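You operate a simulated robot arm through the tools that you are given. There is no shell and no other tool. Be economical: measure what you need, move in short steps, check, and stop when the job is done.

The job below is to be done with a simulated robot arm. You get a single attempt, and the scene is never put back.

TASK
Put one of the small stoppers from the top of the side counter on top of the beige tall pale block.

The check looks at the end state, three seconds after you hand in, the way a careful person would. Anything else that was tipped, shoved, dropped, spilled or broken makes it a failure. A push-on lid holds only when it is set on centred and level and pressed home; a screw cap is set on level and turned clockwise until tight.

THE ROBOT
A 7-joint arm with a two-finger parallel gripper, fixed in place. Base frame: the origin is at the foot of the arm, x ahead of it, y to its left, z up; the work surface is at about z = 720. Units: mm, rad, N and s.
With the tool pointing down near the work surface it reaches from about 280 to 680 mm from the base axis. Its first joint turns from -1.152 to 1.152 rad. Payload 1.57 kg.
The TCP is the grasp point between the finger pads, 30 mm short of the fingertips. In the tool frame z runs along the fingers and y along their closing line. Largest opening 110 mm; finger width 24, thickness 12; the body of the gripper, 48 by 112 mm, starts 78 mm behind the TCP.
Orientation is that of the tool frame in the base frame, as [roll, pitch, yaw] about the fixed x, y, z axes, in that order (R = Rz(yaw) Ry(pitch) Rx(roll)). With the fingers straight down and closing along the base's y, the tool's x points along the base's -x, its y along +y and its z along -z.

THE INTERFACE
- The arm moves only by the tool play_rows. Its argument "moves" is one flat list of numbers, 7 for each row, row after row: the shift along the base's x, y, z in mm, then the turn, a rotation vector about the base's x, y, z in rad, then the finger opening in mm, from 0 to 110. In form: [tx, ty, tz, rx, ry, rz, claw, tx, ty, tz, rx, ry, rz, claw, ...]. A call has 1 to 20 rows; each row is the pose to reach, as a shift and turn from the pose commanded when the call began. A row lasts 0.2 s, in which the tool goes at most 50 mm and 0.15 rad; a call with a longer step from one row to the next is refused whole, and so is a gripper value outside its range. A pose out of reach is approached as far as the arm can. The call stops where the force on the tool passes 40 N (or 10 N more than at its start, if that is more) or the arm is blocked; 0.2 s more then pass. Each finger travels about 108 mm/s and halts on what it meets, pressing with about 35 N; the grip force reading is that of the motor and also rises with nothing between the fingers. The clock runs only during rows and for 0.2 s after the last one: add rows that repeat a pose to give the fingers time. It gives the time, the measured TCP pose, the force on the tool (base axes), the opening and the grip force at its end, in the units of the frame above (readings bear some noise).
- Cameras (640 x 400 px; columns grow to the right, rows downward): "scene" is fixed at [158.6, -411.7, 1370.8]; the picture's right is [0.51, -0.86, 0.00], its down [-0.70, -0.41, -0.58] and it looks along [0.50, 0.30, -0.81] (base axes); focal length 354 px, centre (320, 200). "wrist" rides on the gripper at [-36, 0, -80] in the tool frame; the picture's right is [0.00, -1.00, 0.00], its down [0.97, 0.00, -0.24] and it looks along [0.24, 0.00, 0.97] (tool axes); focal length 218 px, centre (320, 200).
- grab_frame(camera): a new picture of that camera. It takes no simulated time.
- point_at(camera, pixels): for up to 12 pixels [column, row] of the newest picture of that camera ("zoom" is the newest enlarged one), the place [x, y, z] in the base frame of the surface seen there, good to about 2 mm, but the place of the scene camera against the robot may be out by one fixed shift of up to 25 mm in any direction. It takes no simulated time.
- close_up(camera, box): a new picture of the part [left, top, right, bottom] of that camera's present view, enlarged. It takes no simulated time.
- hand_in(): hands the job in; it is judged then, once.

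Keep the steps short. Do not move on a guess: measure, check each grasp and each placing, and mend mistakes. In all there are 60 turns and 20 pictures (those below and enlarged ones count). Leave the gripper open and the arm clear of the work at the hand-in unless told otherwise, and finish with a single line.

The tools are called after "Emit:" as a command line: name --argument value ..., lists and objects as JSON in quotes. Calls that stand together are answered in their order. play_rows: Moves the arm, as the interface text tells. Its arguments: {"type":"object","properties":{"moves":{"type":"array"}},"required":["moves"]} The other tools are called the same way: grab_frame (camera) takes a picture; point_at (camera, pixels) gives the place of the surface under pixels of a picture; close_up (camera, box) takes an enlarged picture of a part of a camera's view; hand_in () hands the job in.

At the start:

```text
time: 0.0
eef_pos: [434.3, -197.9, 1003.4]
orientation: [-3.142, -0.001, -3.142]
contact_force: [0.3, 1.0, 0.5]
grip_width: 109.8
finger_force: 0.0
```

scene: 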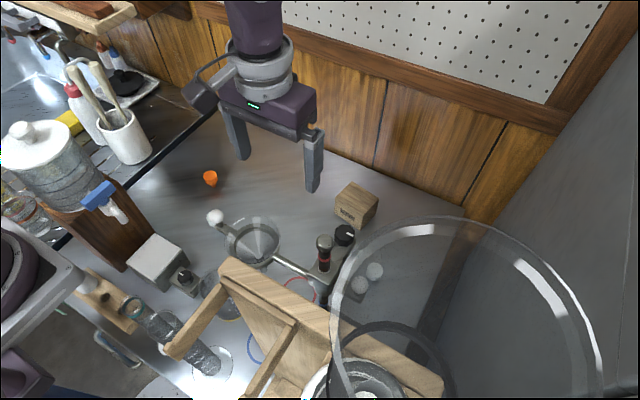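
wrist: 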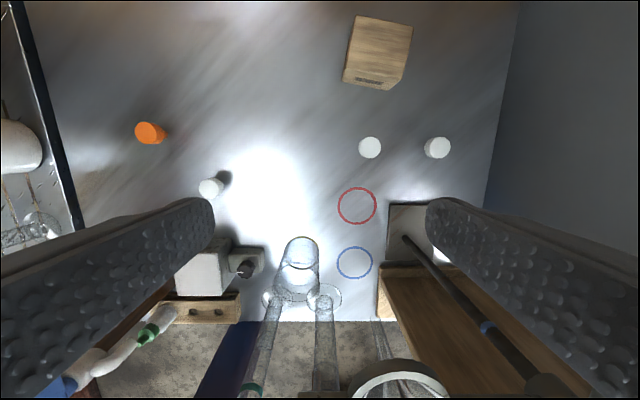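

I see a wooden block, white round pieces and an orange piece. I'll enlarge the views to identify the stoppers and the block.

Emit:
close_up --camera "scene" --box '[180, 150, 420, 310]'

Emit:
close_up --camera "scene" --box '[0, 150, 300, 400]'

Emit:
close_up --camera "wrist" --box '[100, 0, 500, 250]'

```text
2.50 times, centred on (300, 230) of scene
```

zoom: 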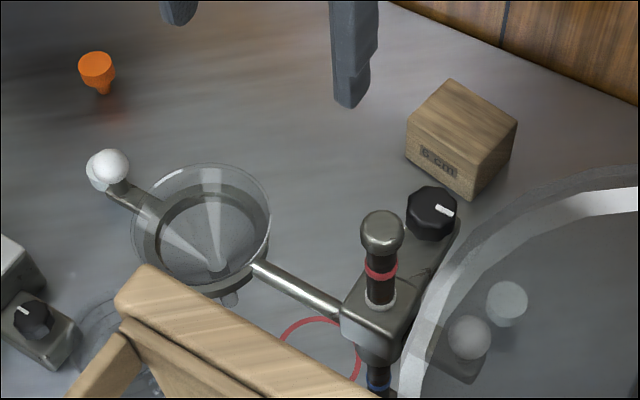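

```text
1.60 times, centred on (150, 275) of scene
```

zoom: 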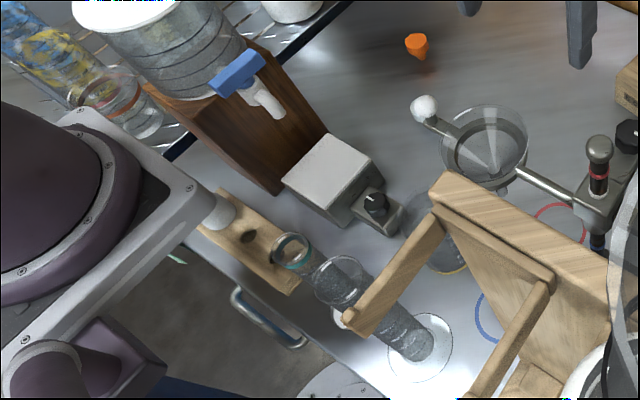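

```text
1.60 times, centred on (300, 125) of wrist
```

zoom: 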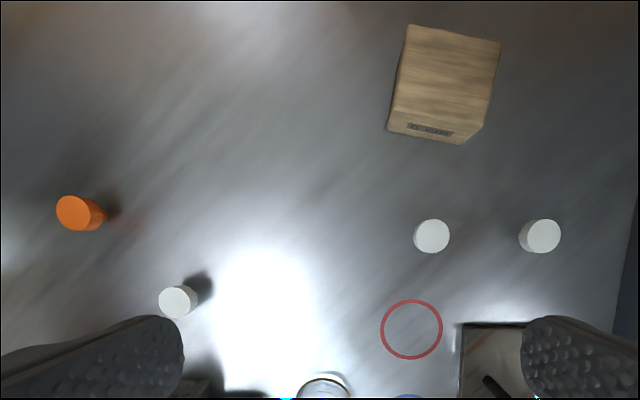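

Next I measure the white and orange pieces and the block in both pictures.

Emit:
point_at --camera "wrist" --pixels '[[370, 147], [438, 147], [209, 187], [148, 131], [350, 22], [410, 28], [402, 84], [345, 78], [375, 50], [400, 215], [357, 188], [300, 245]]'

Emit:
point_at --camera "scene" --pixels '[[214, 216], [360, 285], [375, 270], [210, 177], [358, 193], [325, 245], [345, 233], [233, 228], [285, 262], [250, 270], [159, 258], [230, 262]]'

```text
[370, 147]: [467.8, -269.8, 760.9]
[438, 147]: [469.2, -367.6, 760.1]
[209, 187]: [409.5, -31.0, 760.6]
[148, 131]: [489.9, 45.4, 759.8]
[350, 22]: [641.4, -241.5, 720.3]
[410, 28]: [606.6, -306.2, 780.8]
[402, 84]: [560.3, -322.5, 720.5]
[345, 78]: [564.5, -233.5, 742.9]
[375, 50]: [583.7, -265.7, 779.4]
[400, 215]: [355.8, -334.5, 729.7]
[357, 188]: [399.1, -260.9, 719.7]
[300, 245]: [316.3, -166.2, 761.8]
```

```text
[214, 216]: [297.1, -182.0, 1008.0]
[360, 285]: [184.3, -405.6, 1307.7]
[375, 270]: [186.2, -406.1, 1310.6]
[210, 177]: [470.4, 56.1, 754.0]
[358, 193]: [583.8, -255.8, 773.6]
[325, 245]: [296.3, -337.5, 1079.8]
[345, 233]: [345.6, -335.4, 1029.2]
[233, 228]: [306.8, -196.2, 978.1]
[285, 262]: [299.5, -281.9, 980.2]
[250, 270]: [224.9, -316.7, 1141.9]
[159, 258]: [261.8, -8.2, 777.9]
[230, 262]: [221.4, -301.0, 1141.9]
```

Three white pieces and one orange piece have tops at z≈760, and the block's top is at z≈780. I need a closer look at the pieces, so I move left in short steps, away from the funnel stand.

Emit:
play_rows --moves '[0, 40, 0, 0, 0, 0, 110, 0, 80, 0, 0, 0, 0, 110, 0, 120, 0, 0, 0, 0, 110, 0, 160, 0, 0, 0, 0, 110, 0, 190, -20, 0, 0, 0, 110, 0, 195, -60, 0, 0, 0, 110, 0, 195, -100, 0, 0, 0, 110]'

Emit:
grab_frame --camera "wrist"

Emit:
grab_frame --camera "scene"

```text
time: 1.6
eef_pos: [432.8, -3.5, 902.5]
orientation: [3.141, -0.002, -3.141]
contact_force: [0.2, 0.5, 0.2]
grip_width: 110.1
finger_force: 0.1
```

```text
14 pictures are left
```

wrist: 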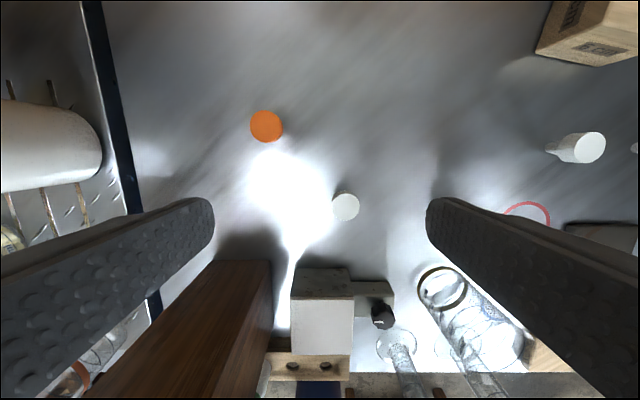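

```text
13 pictures are left
```

scene: 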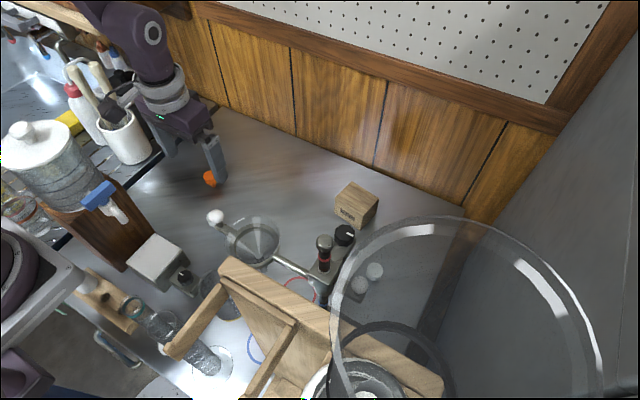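

All pieces look like stoppers with a wide head and a narrow foot. I enlarge to compare the white with the orange one.

Emit:
close_up --camera "wrist" --box '[220, 80, 420, 240]'

Emit:
close_up --camera "wrist" --box '[500, 0, 640, 190]'

Emit:
point_at --camera "wrist" --pixels '[[266, 127], [251, 127], [282, 127], [266, 111], [266, 142], [346, 208], [333, 208], [358, 208], [346, 196], [346, 219]]'

```text
2.50 times, centred on (320, 160) of wrist
```

zoom: 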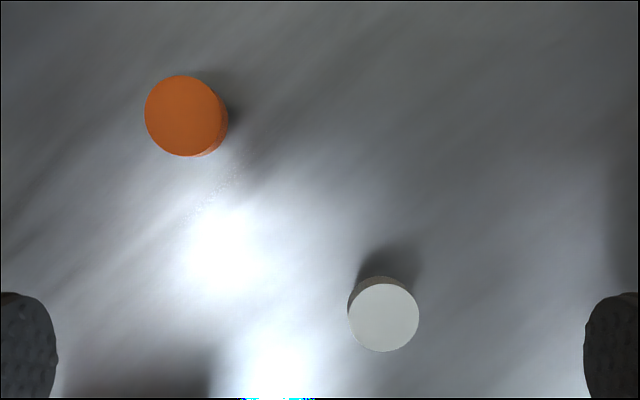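

```text
2.11 times, centred on (570, 95) of wrist
```

zoom: 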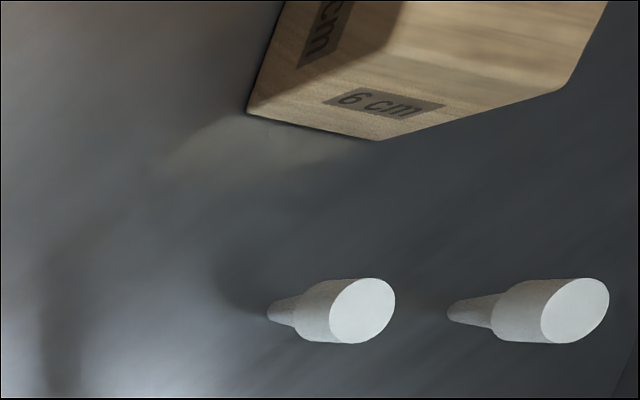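

```text
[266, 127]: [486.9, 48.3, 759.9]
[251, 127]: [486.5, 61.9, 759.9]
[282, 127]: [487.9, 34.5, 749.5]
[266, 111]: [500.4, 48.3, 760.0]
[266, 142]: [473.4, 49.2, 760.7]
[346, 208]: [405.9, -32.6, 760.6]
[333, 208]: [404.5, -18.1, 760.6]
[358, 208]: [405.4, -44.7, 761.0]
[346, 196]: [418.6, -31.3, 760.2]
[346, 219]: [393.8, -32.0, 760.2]
```

The three white stoppers are alike and narrower than the single orange one, so I take the white one at (406, -32), which has the most room around it. I move over it and go down to z≈790, still open.

Emit:
play_rows --moves '[-14, -15, 0, 0, 0, 0, 110, -27, -28.5, 0, 0, 0, 0, 110, -27, -28.5, -40, 0, 0, 0, 110, -27, -28.5, -80, 0, 0, 0, 110, -27, -28.5, -112, 0, 0, 0, 110, -27, -28.5, -112, 0, 0, 0, 110]'

Emit:
grab_frame --camera "wrist"

```text
time: 3.0
eef_pos: [406.3, -29.5, 790.1]
orientation: [3.141, 0.0, -3.14]
contact_force: [0.4, 0.0, -0.2]
grip_width: 110.1
finger_force: 0.1
```

```text
10 pictures are left
```

wrist: 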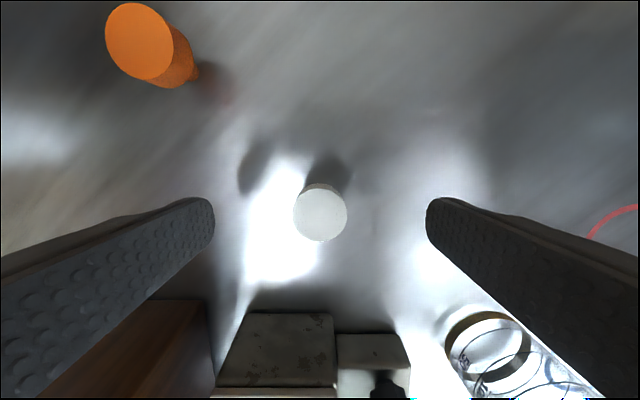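

The stopper sits midway between the fingers, around pixel (320, 214). I measure it again before going down.

Emit:
point_at --camera "wrist" --pixels '[[320, 214], [296, 214], [344, 214], [320, 190], [320, 239], [318, 183]]'

```text
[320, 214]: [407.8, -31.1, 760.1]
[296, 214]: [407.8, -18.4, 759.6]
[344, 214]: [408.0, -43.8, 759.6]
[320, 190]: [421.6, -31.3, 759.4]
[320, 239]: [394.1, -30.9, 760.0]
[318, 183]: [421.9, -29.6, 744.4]
```

The centre is (408, -31) and the head is 27 mm wide. I go down to z≈755 and close slowly.

Emit:
play_rows --moves '[1, -0.5, -18, 0, 0, 0, 110, 1, -0.5, -35, 0, 0, 0, 80, 1, -0.5, -35, 0, 0, 0, 60, 1, -0.5, -35, 0, 0, 0, 45, 1, -0.5, -35, 0, 0, 0, 35, 1, -0.5, -35, 0, 0, 0, 30, 1, -0.5, -35, 0, 0, 0, 25, 1, -0.5, -35, 0, 0, 0, 20, 1, -0.5, -35, 0, 0, 0, 20, 1, -0.5, -35, 0, 0, 0, 20]'

```text
time: 5.2
eef_pos: [408.7, -30.2, 755.6]
orientation: [3.14, 0.0, -3.141]
contact_force: [-0.5, -0.4, -0.2]
grip_width: 28.2
finger_force: 35.5
```

The fingers stopped at 28 mm with 35 N. I lift to z≈895 and look.

Emit:
play_rows --moves '[0, 0, 15, 0, 0, 0, 15, 0, 0, 35, 0, 0, 0, 15, 0, 0, 70, 0, 0, 0, 15, 0, 0, 105, 0, 0, 0, 15, 0, 0, 140, 0, 0, 0, 15]'

Emit:
grab_frame --camera "wrist"

```text
time: 6.4
eef_pos: [407.7, -30.5, 897.2]
orientation: [3.141, 0.0, -3.14]
contact_force: [0.3, -0.4, -0.9]
grip_width: 28.1
finger_force: 34.9
```

```text
9 pictures are left
```

wrist: 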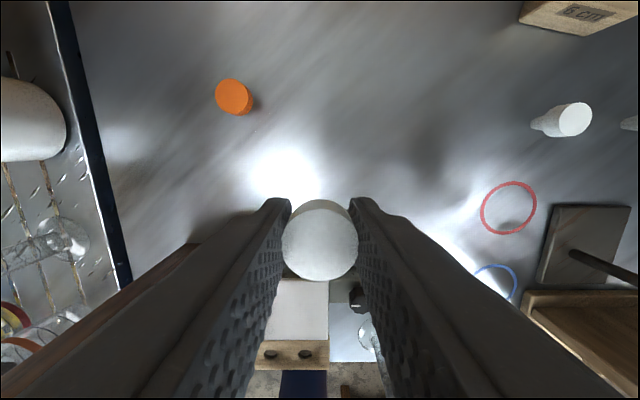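

The stopper is held upright. I raise it and move forward and right to a viewing place just short of the block.

Emit:
play_rows --moves '[30, 0, 20, 0, 0, 0, 15, 65, -10, 40, 0, 0, 0, 15, 100, -30, 40, 0, 0, 0, 15, 120, -65, 40, 0, 0, 0, 15, 130, -105, 40, 0, 0, 0, 15, 132, -145, 40, 0, 0, 0, 15, 132, -185, 40, 0, 0, 0, 15, 132, -220, 40, 0, 0, 0, 15, 132, -235, 40, 0, 0, 0, 15, 132, -235, 40, 0, 0, 0, 15]'

Emit:
grab_frame --camera "wrist"

Emit:
grab_frame --camera "scene"

```text
time: 8.6
eef_pos: [539.7, -266.2, 936.7]
orientation: [-3.141, 0.001, 3.141]
contact_force: [0.1, 0.2, 0.8]
grip_width: 26.0
finger_force: 35.8
```

```text
8 pictures are left
```

wrist: 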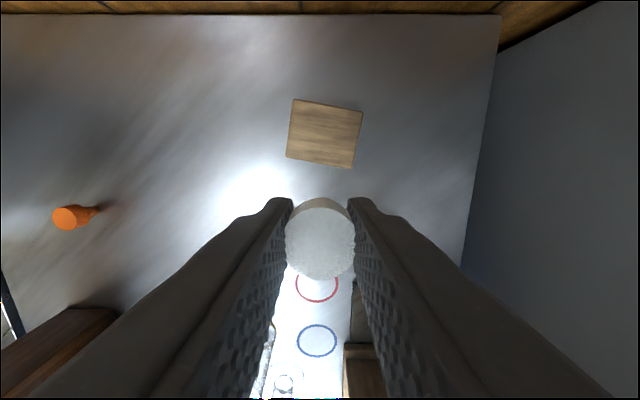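

```text
7 pictures are left
```

scene: 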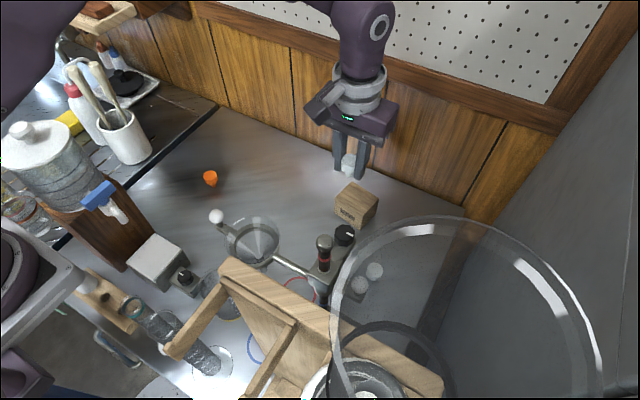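

The block's top corners are visible around (293,99), (363,110), (352,168) and (286,157). I measure them and enlarge the held stopper to check that it hasn't tilted.

Emit:
point_at --camera "wrist" --pixels '[[295, 101], [361, 112], [350, 166], [288, 155], [324, 134], [322, 240], [300, 240], [345, 240], [322, 225], [322, 262], [322, 204]]'

Emit:
close_up --camera "wrist" --box '[240, 180, 400, 300]'

Emit:
close_up --camera "scene" --box '[300, 120, 400, 240]'

```text
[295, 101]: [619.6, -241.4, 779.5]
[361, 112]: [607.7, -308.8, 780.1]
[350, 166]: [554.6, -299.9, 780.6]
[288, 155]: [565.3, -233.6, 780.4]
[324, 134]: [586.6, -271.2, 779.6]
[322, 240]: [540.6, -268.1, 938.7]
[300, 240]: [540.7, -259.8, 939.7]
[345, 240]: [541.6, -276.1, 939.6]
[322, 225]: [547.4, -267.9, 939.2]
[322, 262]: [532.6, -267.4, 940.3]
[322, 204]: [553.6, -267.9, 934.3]
```

```text
3.33 times, centred on (320, 240) of wrist
```

zoom: 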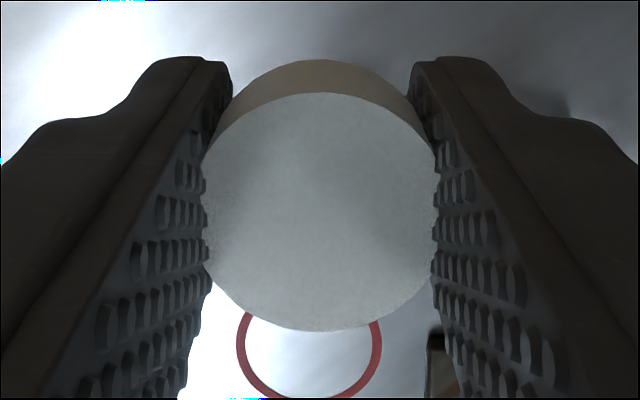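

```text
3.33 times, centred on (350, 180) of scene
```

zoom: 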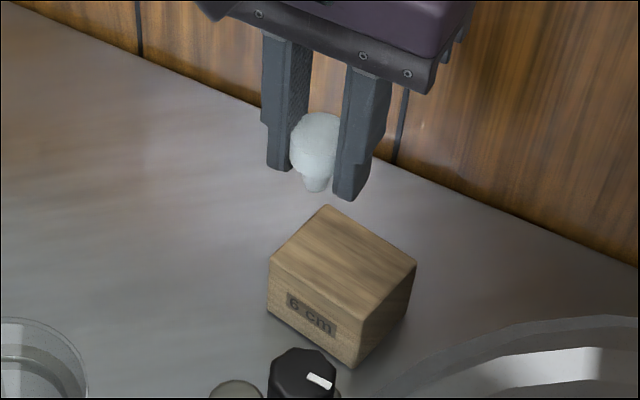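

The stopper's top is level at z≈939.5, so its foot is at about 899.5. The block's top centre is (586.8, -270.9, 780). I move over it and go down to about 10 mm above.

Emit:
play_rows --moves '[24, -2, 0, 0, 0, 0, 15, 46.5, -3.5, 0, 0, 0, 0, 15, 46.5, -3.5, -35, 0, 0, 0, 15, 46.5, -3.5, -70, 0, 0, 0, 15, 46.5, -3.5, -95, 0, 0, 0, 15, 46.5, -3.5, -109, 0, 0, 0, 15, 46.5, -3.5, -109, 0, 0, 0, 15]'

Emit:
grab_frame --camera "wrist"

Emit:
close_up --camera "scene" --box '[260, 100, 420, 260]'

```text
time: 10.2
eef_pos: [587.9, -269.1, 826.8]
orientation: [3.141, 0.001, 3.141]
contact_force: [0.6, 0.2, -0.2]
grip_width: 25.9
finger_force: 35.5
```

```text
4 pictures are left
```

wrist: 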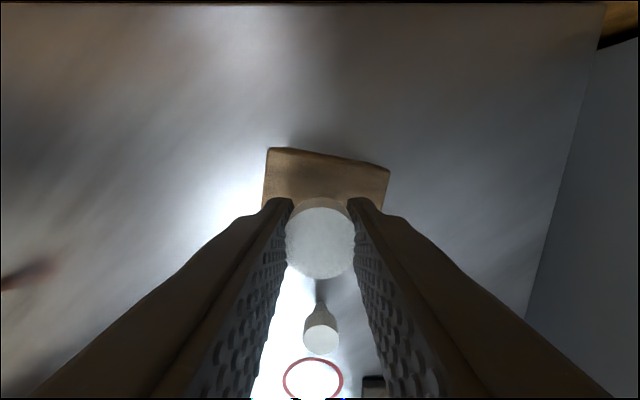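

```text
2.50 times, centred on (340, 180) of scene
```

zoom: 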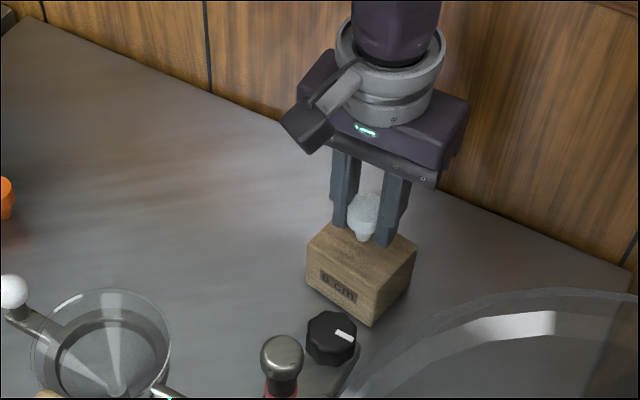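

The stopper is centred over the block. I lower 8.5 mm slowly and watch the force.

Emit:
play_rows --moves '[0, 0, -3, 0, 0, 0, 15, 0, 0, -6, 0, 0, 0, 15, 0, 0, -7.5, 0, 0, 0, 15, 0, 0, -8.5, 0, 0, 0, 15, 0, 0, -8.5, 0, 0, 0, 15]'

Emit:
point_at --camera "wrist" --pixels '[[322, 240], [322, 225], [322, 262], [303, 240], [342, 240]]'

```text
time: 11.4
eef_pos: [587.0, -268.6, 818.2]
orientation: [-3.141, -0.001, -3.141]
contact_force: [-1.0, -0.2, -0.5]
grip_width: 25.8
finger_force: 35.2
```

```text
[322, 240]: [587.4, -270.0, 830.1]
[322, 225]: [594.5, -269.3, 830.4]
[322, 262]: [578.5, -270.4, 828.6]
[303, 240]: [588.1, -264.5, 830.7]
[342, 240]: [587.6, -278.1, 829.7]
```

No contact yet; the foot should be about 1.5 mm above. I go down in 0.5 mm steps.

Emit:
play_rows --moves '[0, 0, -0.5, 0, 0, 0, 15, 0, 0, -1, 0, 0, 0, 15, 0, 0, -1, 0, 0, 0, 15]'

```text
time: 12.2
eef_pos: [586.1, -269.0, 816.5]
orientation: [3.141, -0.001, -3.14]
contact_force: [0.5, 0.5, -0.5]
grip_width: 25.7
finger_force: 34.6
```

Still no force, so I continue.

Emit:
play_rows --moves '[0, 0, -0.5, 0, 0, 0, 15, 0, 0, -0.5, 0, 0, 0, 15]'

```text
time: 12.8
eef_pos: [587.7, -268.4, 817.1]
orientation: [3.141, -0.001, -3.14]
contact_force: [-0.6, 0.8, 2.6]
grip_width: 25.8
finger_force: 34.7
```

The force has risen to 2.6 N, a first touch. One more 0.4 mm step to confirm.

Emit:
play_rows --moves '[0, 0, -0.4, 0, 0, 0, 15, 0, 0, -0.4, 0, 0, 0, 15]'

```text
time: 13.4
eef_pos: [587.3, -269.7, 817.2]
orientation: [3.141, 0.0, -3.141]
contact_force: [0.4, 0.5, 5.9]
grip_width: 25.9
finger_force: 34.9
```

It is resting on the block (5.9 N). I ease off 0.3 mm and open gently.

Emit:
play_rows --moves '[0, 0, 0.3, 0, 0, 0, 22, 0, 0, 0.3, 0, 0, 0, 25, 0, 0, 0.3, 0, 0, 0, 27, 0, 0, 0.3, 0, 0, 0, 29, 0, 0, 0.3, 0, 0, 0, 31, 0, 0, 0.3, 0, 0, 0, 34, 0, 0, 0.3, 0, 0, 0, 38, 0, 0, 0.3, 0, 0, 0, 46, 0, 0, 0.3, 0, 0, 0, 56, 0, 0, 0.3, 0, 0, 0, 66]'

Emit:
grab_frame --camera "wrist"

```text
time: 15.6
eef_pos: [587.0, -269.9, 817.3]
orientation: [3.14, -0.001, -3.141]
contact_force: [-0.2, 0.1, 0.1]
grip_width: 66.0
finger_force: 0.2
```

```text
2 pictures are left
```

wrist: 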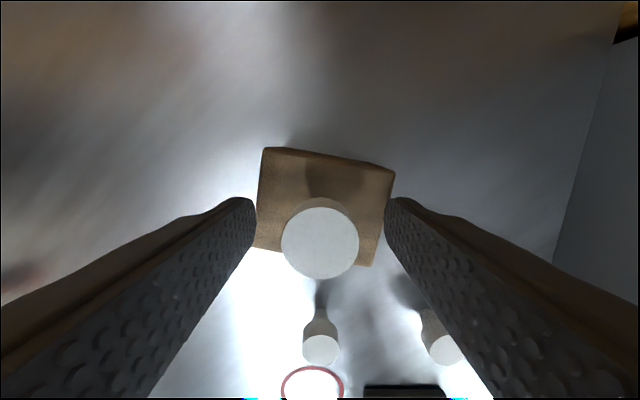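

The stopper stands free on the block. I check that it is level, open further and rise straight up.

Emit:
point_at --camera "wrist" --pixels '[[320, 240], [320, 215], [320, 268], [290, 240], [350, 240]]'

Emit:
play_rows --moves '[0, 0, 0, 0, 0, 0, 85, 0, 0, 0, 0, 0, 0, 100, 0, 0, 20, 0, 0, 0, 100, 0, 0, 50, 0, 0, 0, 100, 0, 0, 90, 0, 0, 0, 100, 0, 0, 130, 0, 0, 0, 100, -30, 20, 150, 0, 0, 0, 100, -60, 40, 160, 0, 0, 0, 100, -60, 40, 160, 0, 0, 0, 100]'

Emit:
close_up --camera "scene" --box '[200, 80, 440, 300]'

```text
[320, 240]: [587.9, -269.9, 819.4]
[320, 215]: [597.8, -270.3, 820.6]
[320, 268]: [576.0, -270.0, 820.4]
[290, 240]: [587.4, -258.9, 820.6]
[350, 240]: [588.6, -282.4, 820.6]
```

```text
time: 17.6
eef_pos: [526.4, -229.3, 976.1]
orientation: [3.141, 0.0, 3.141]
contact_force: [0.9, -0.1, -0.6]
grip_width: 100.1
finger_force: 0.1
```

```text
1.82 times, centred on (320, 190) of scene
```

zoom: 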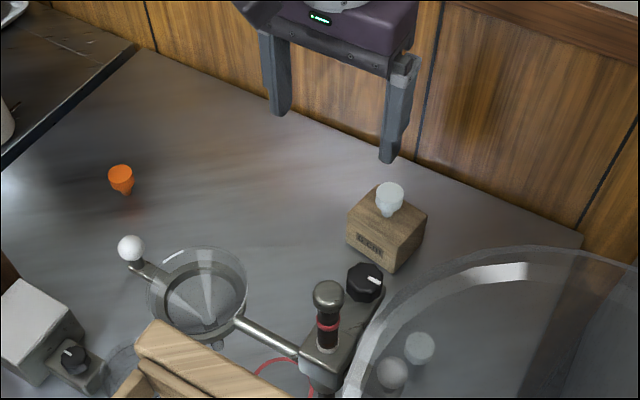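

The stopper stands upright in the middle of the block, nothing else has moved, and the open gripper is clear. I hand in now.

Emit:
hand_in

```text
The job is handed in.
```

One white stopper from the counter is standing upright and level, centred on top of the 6 cm wooden block; the gripper is open and clear, and the job is handed in.
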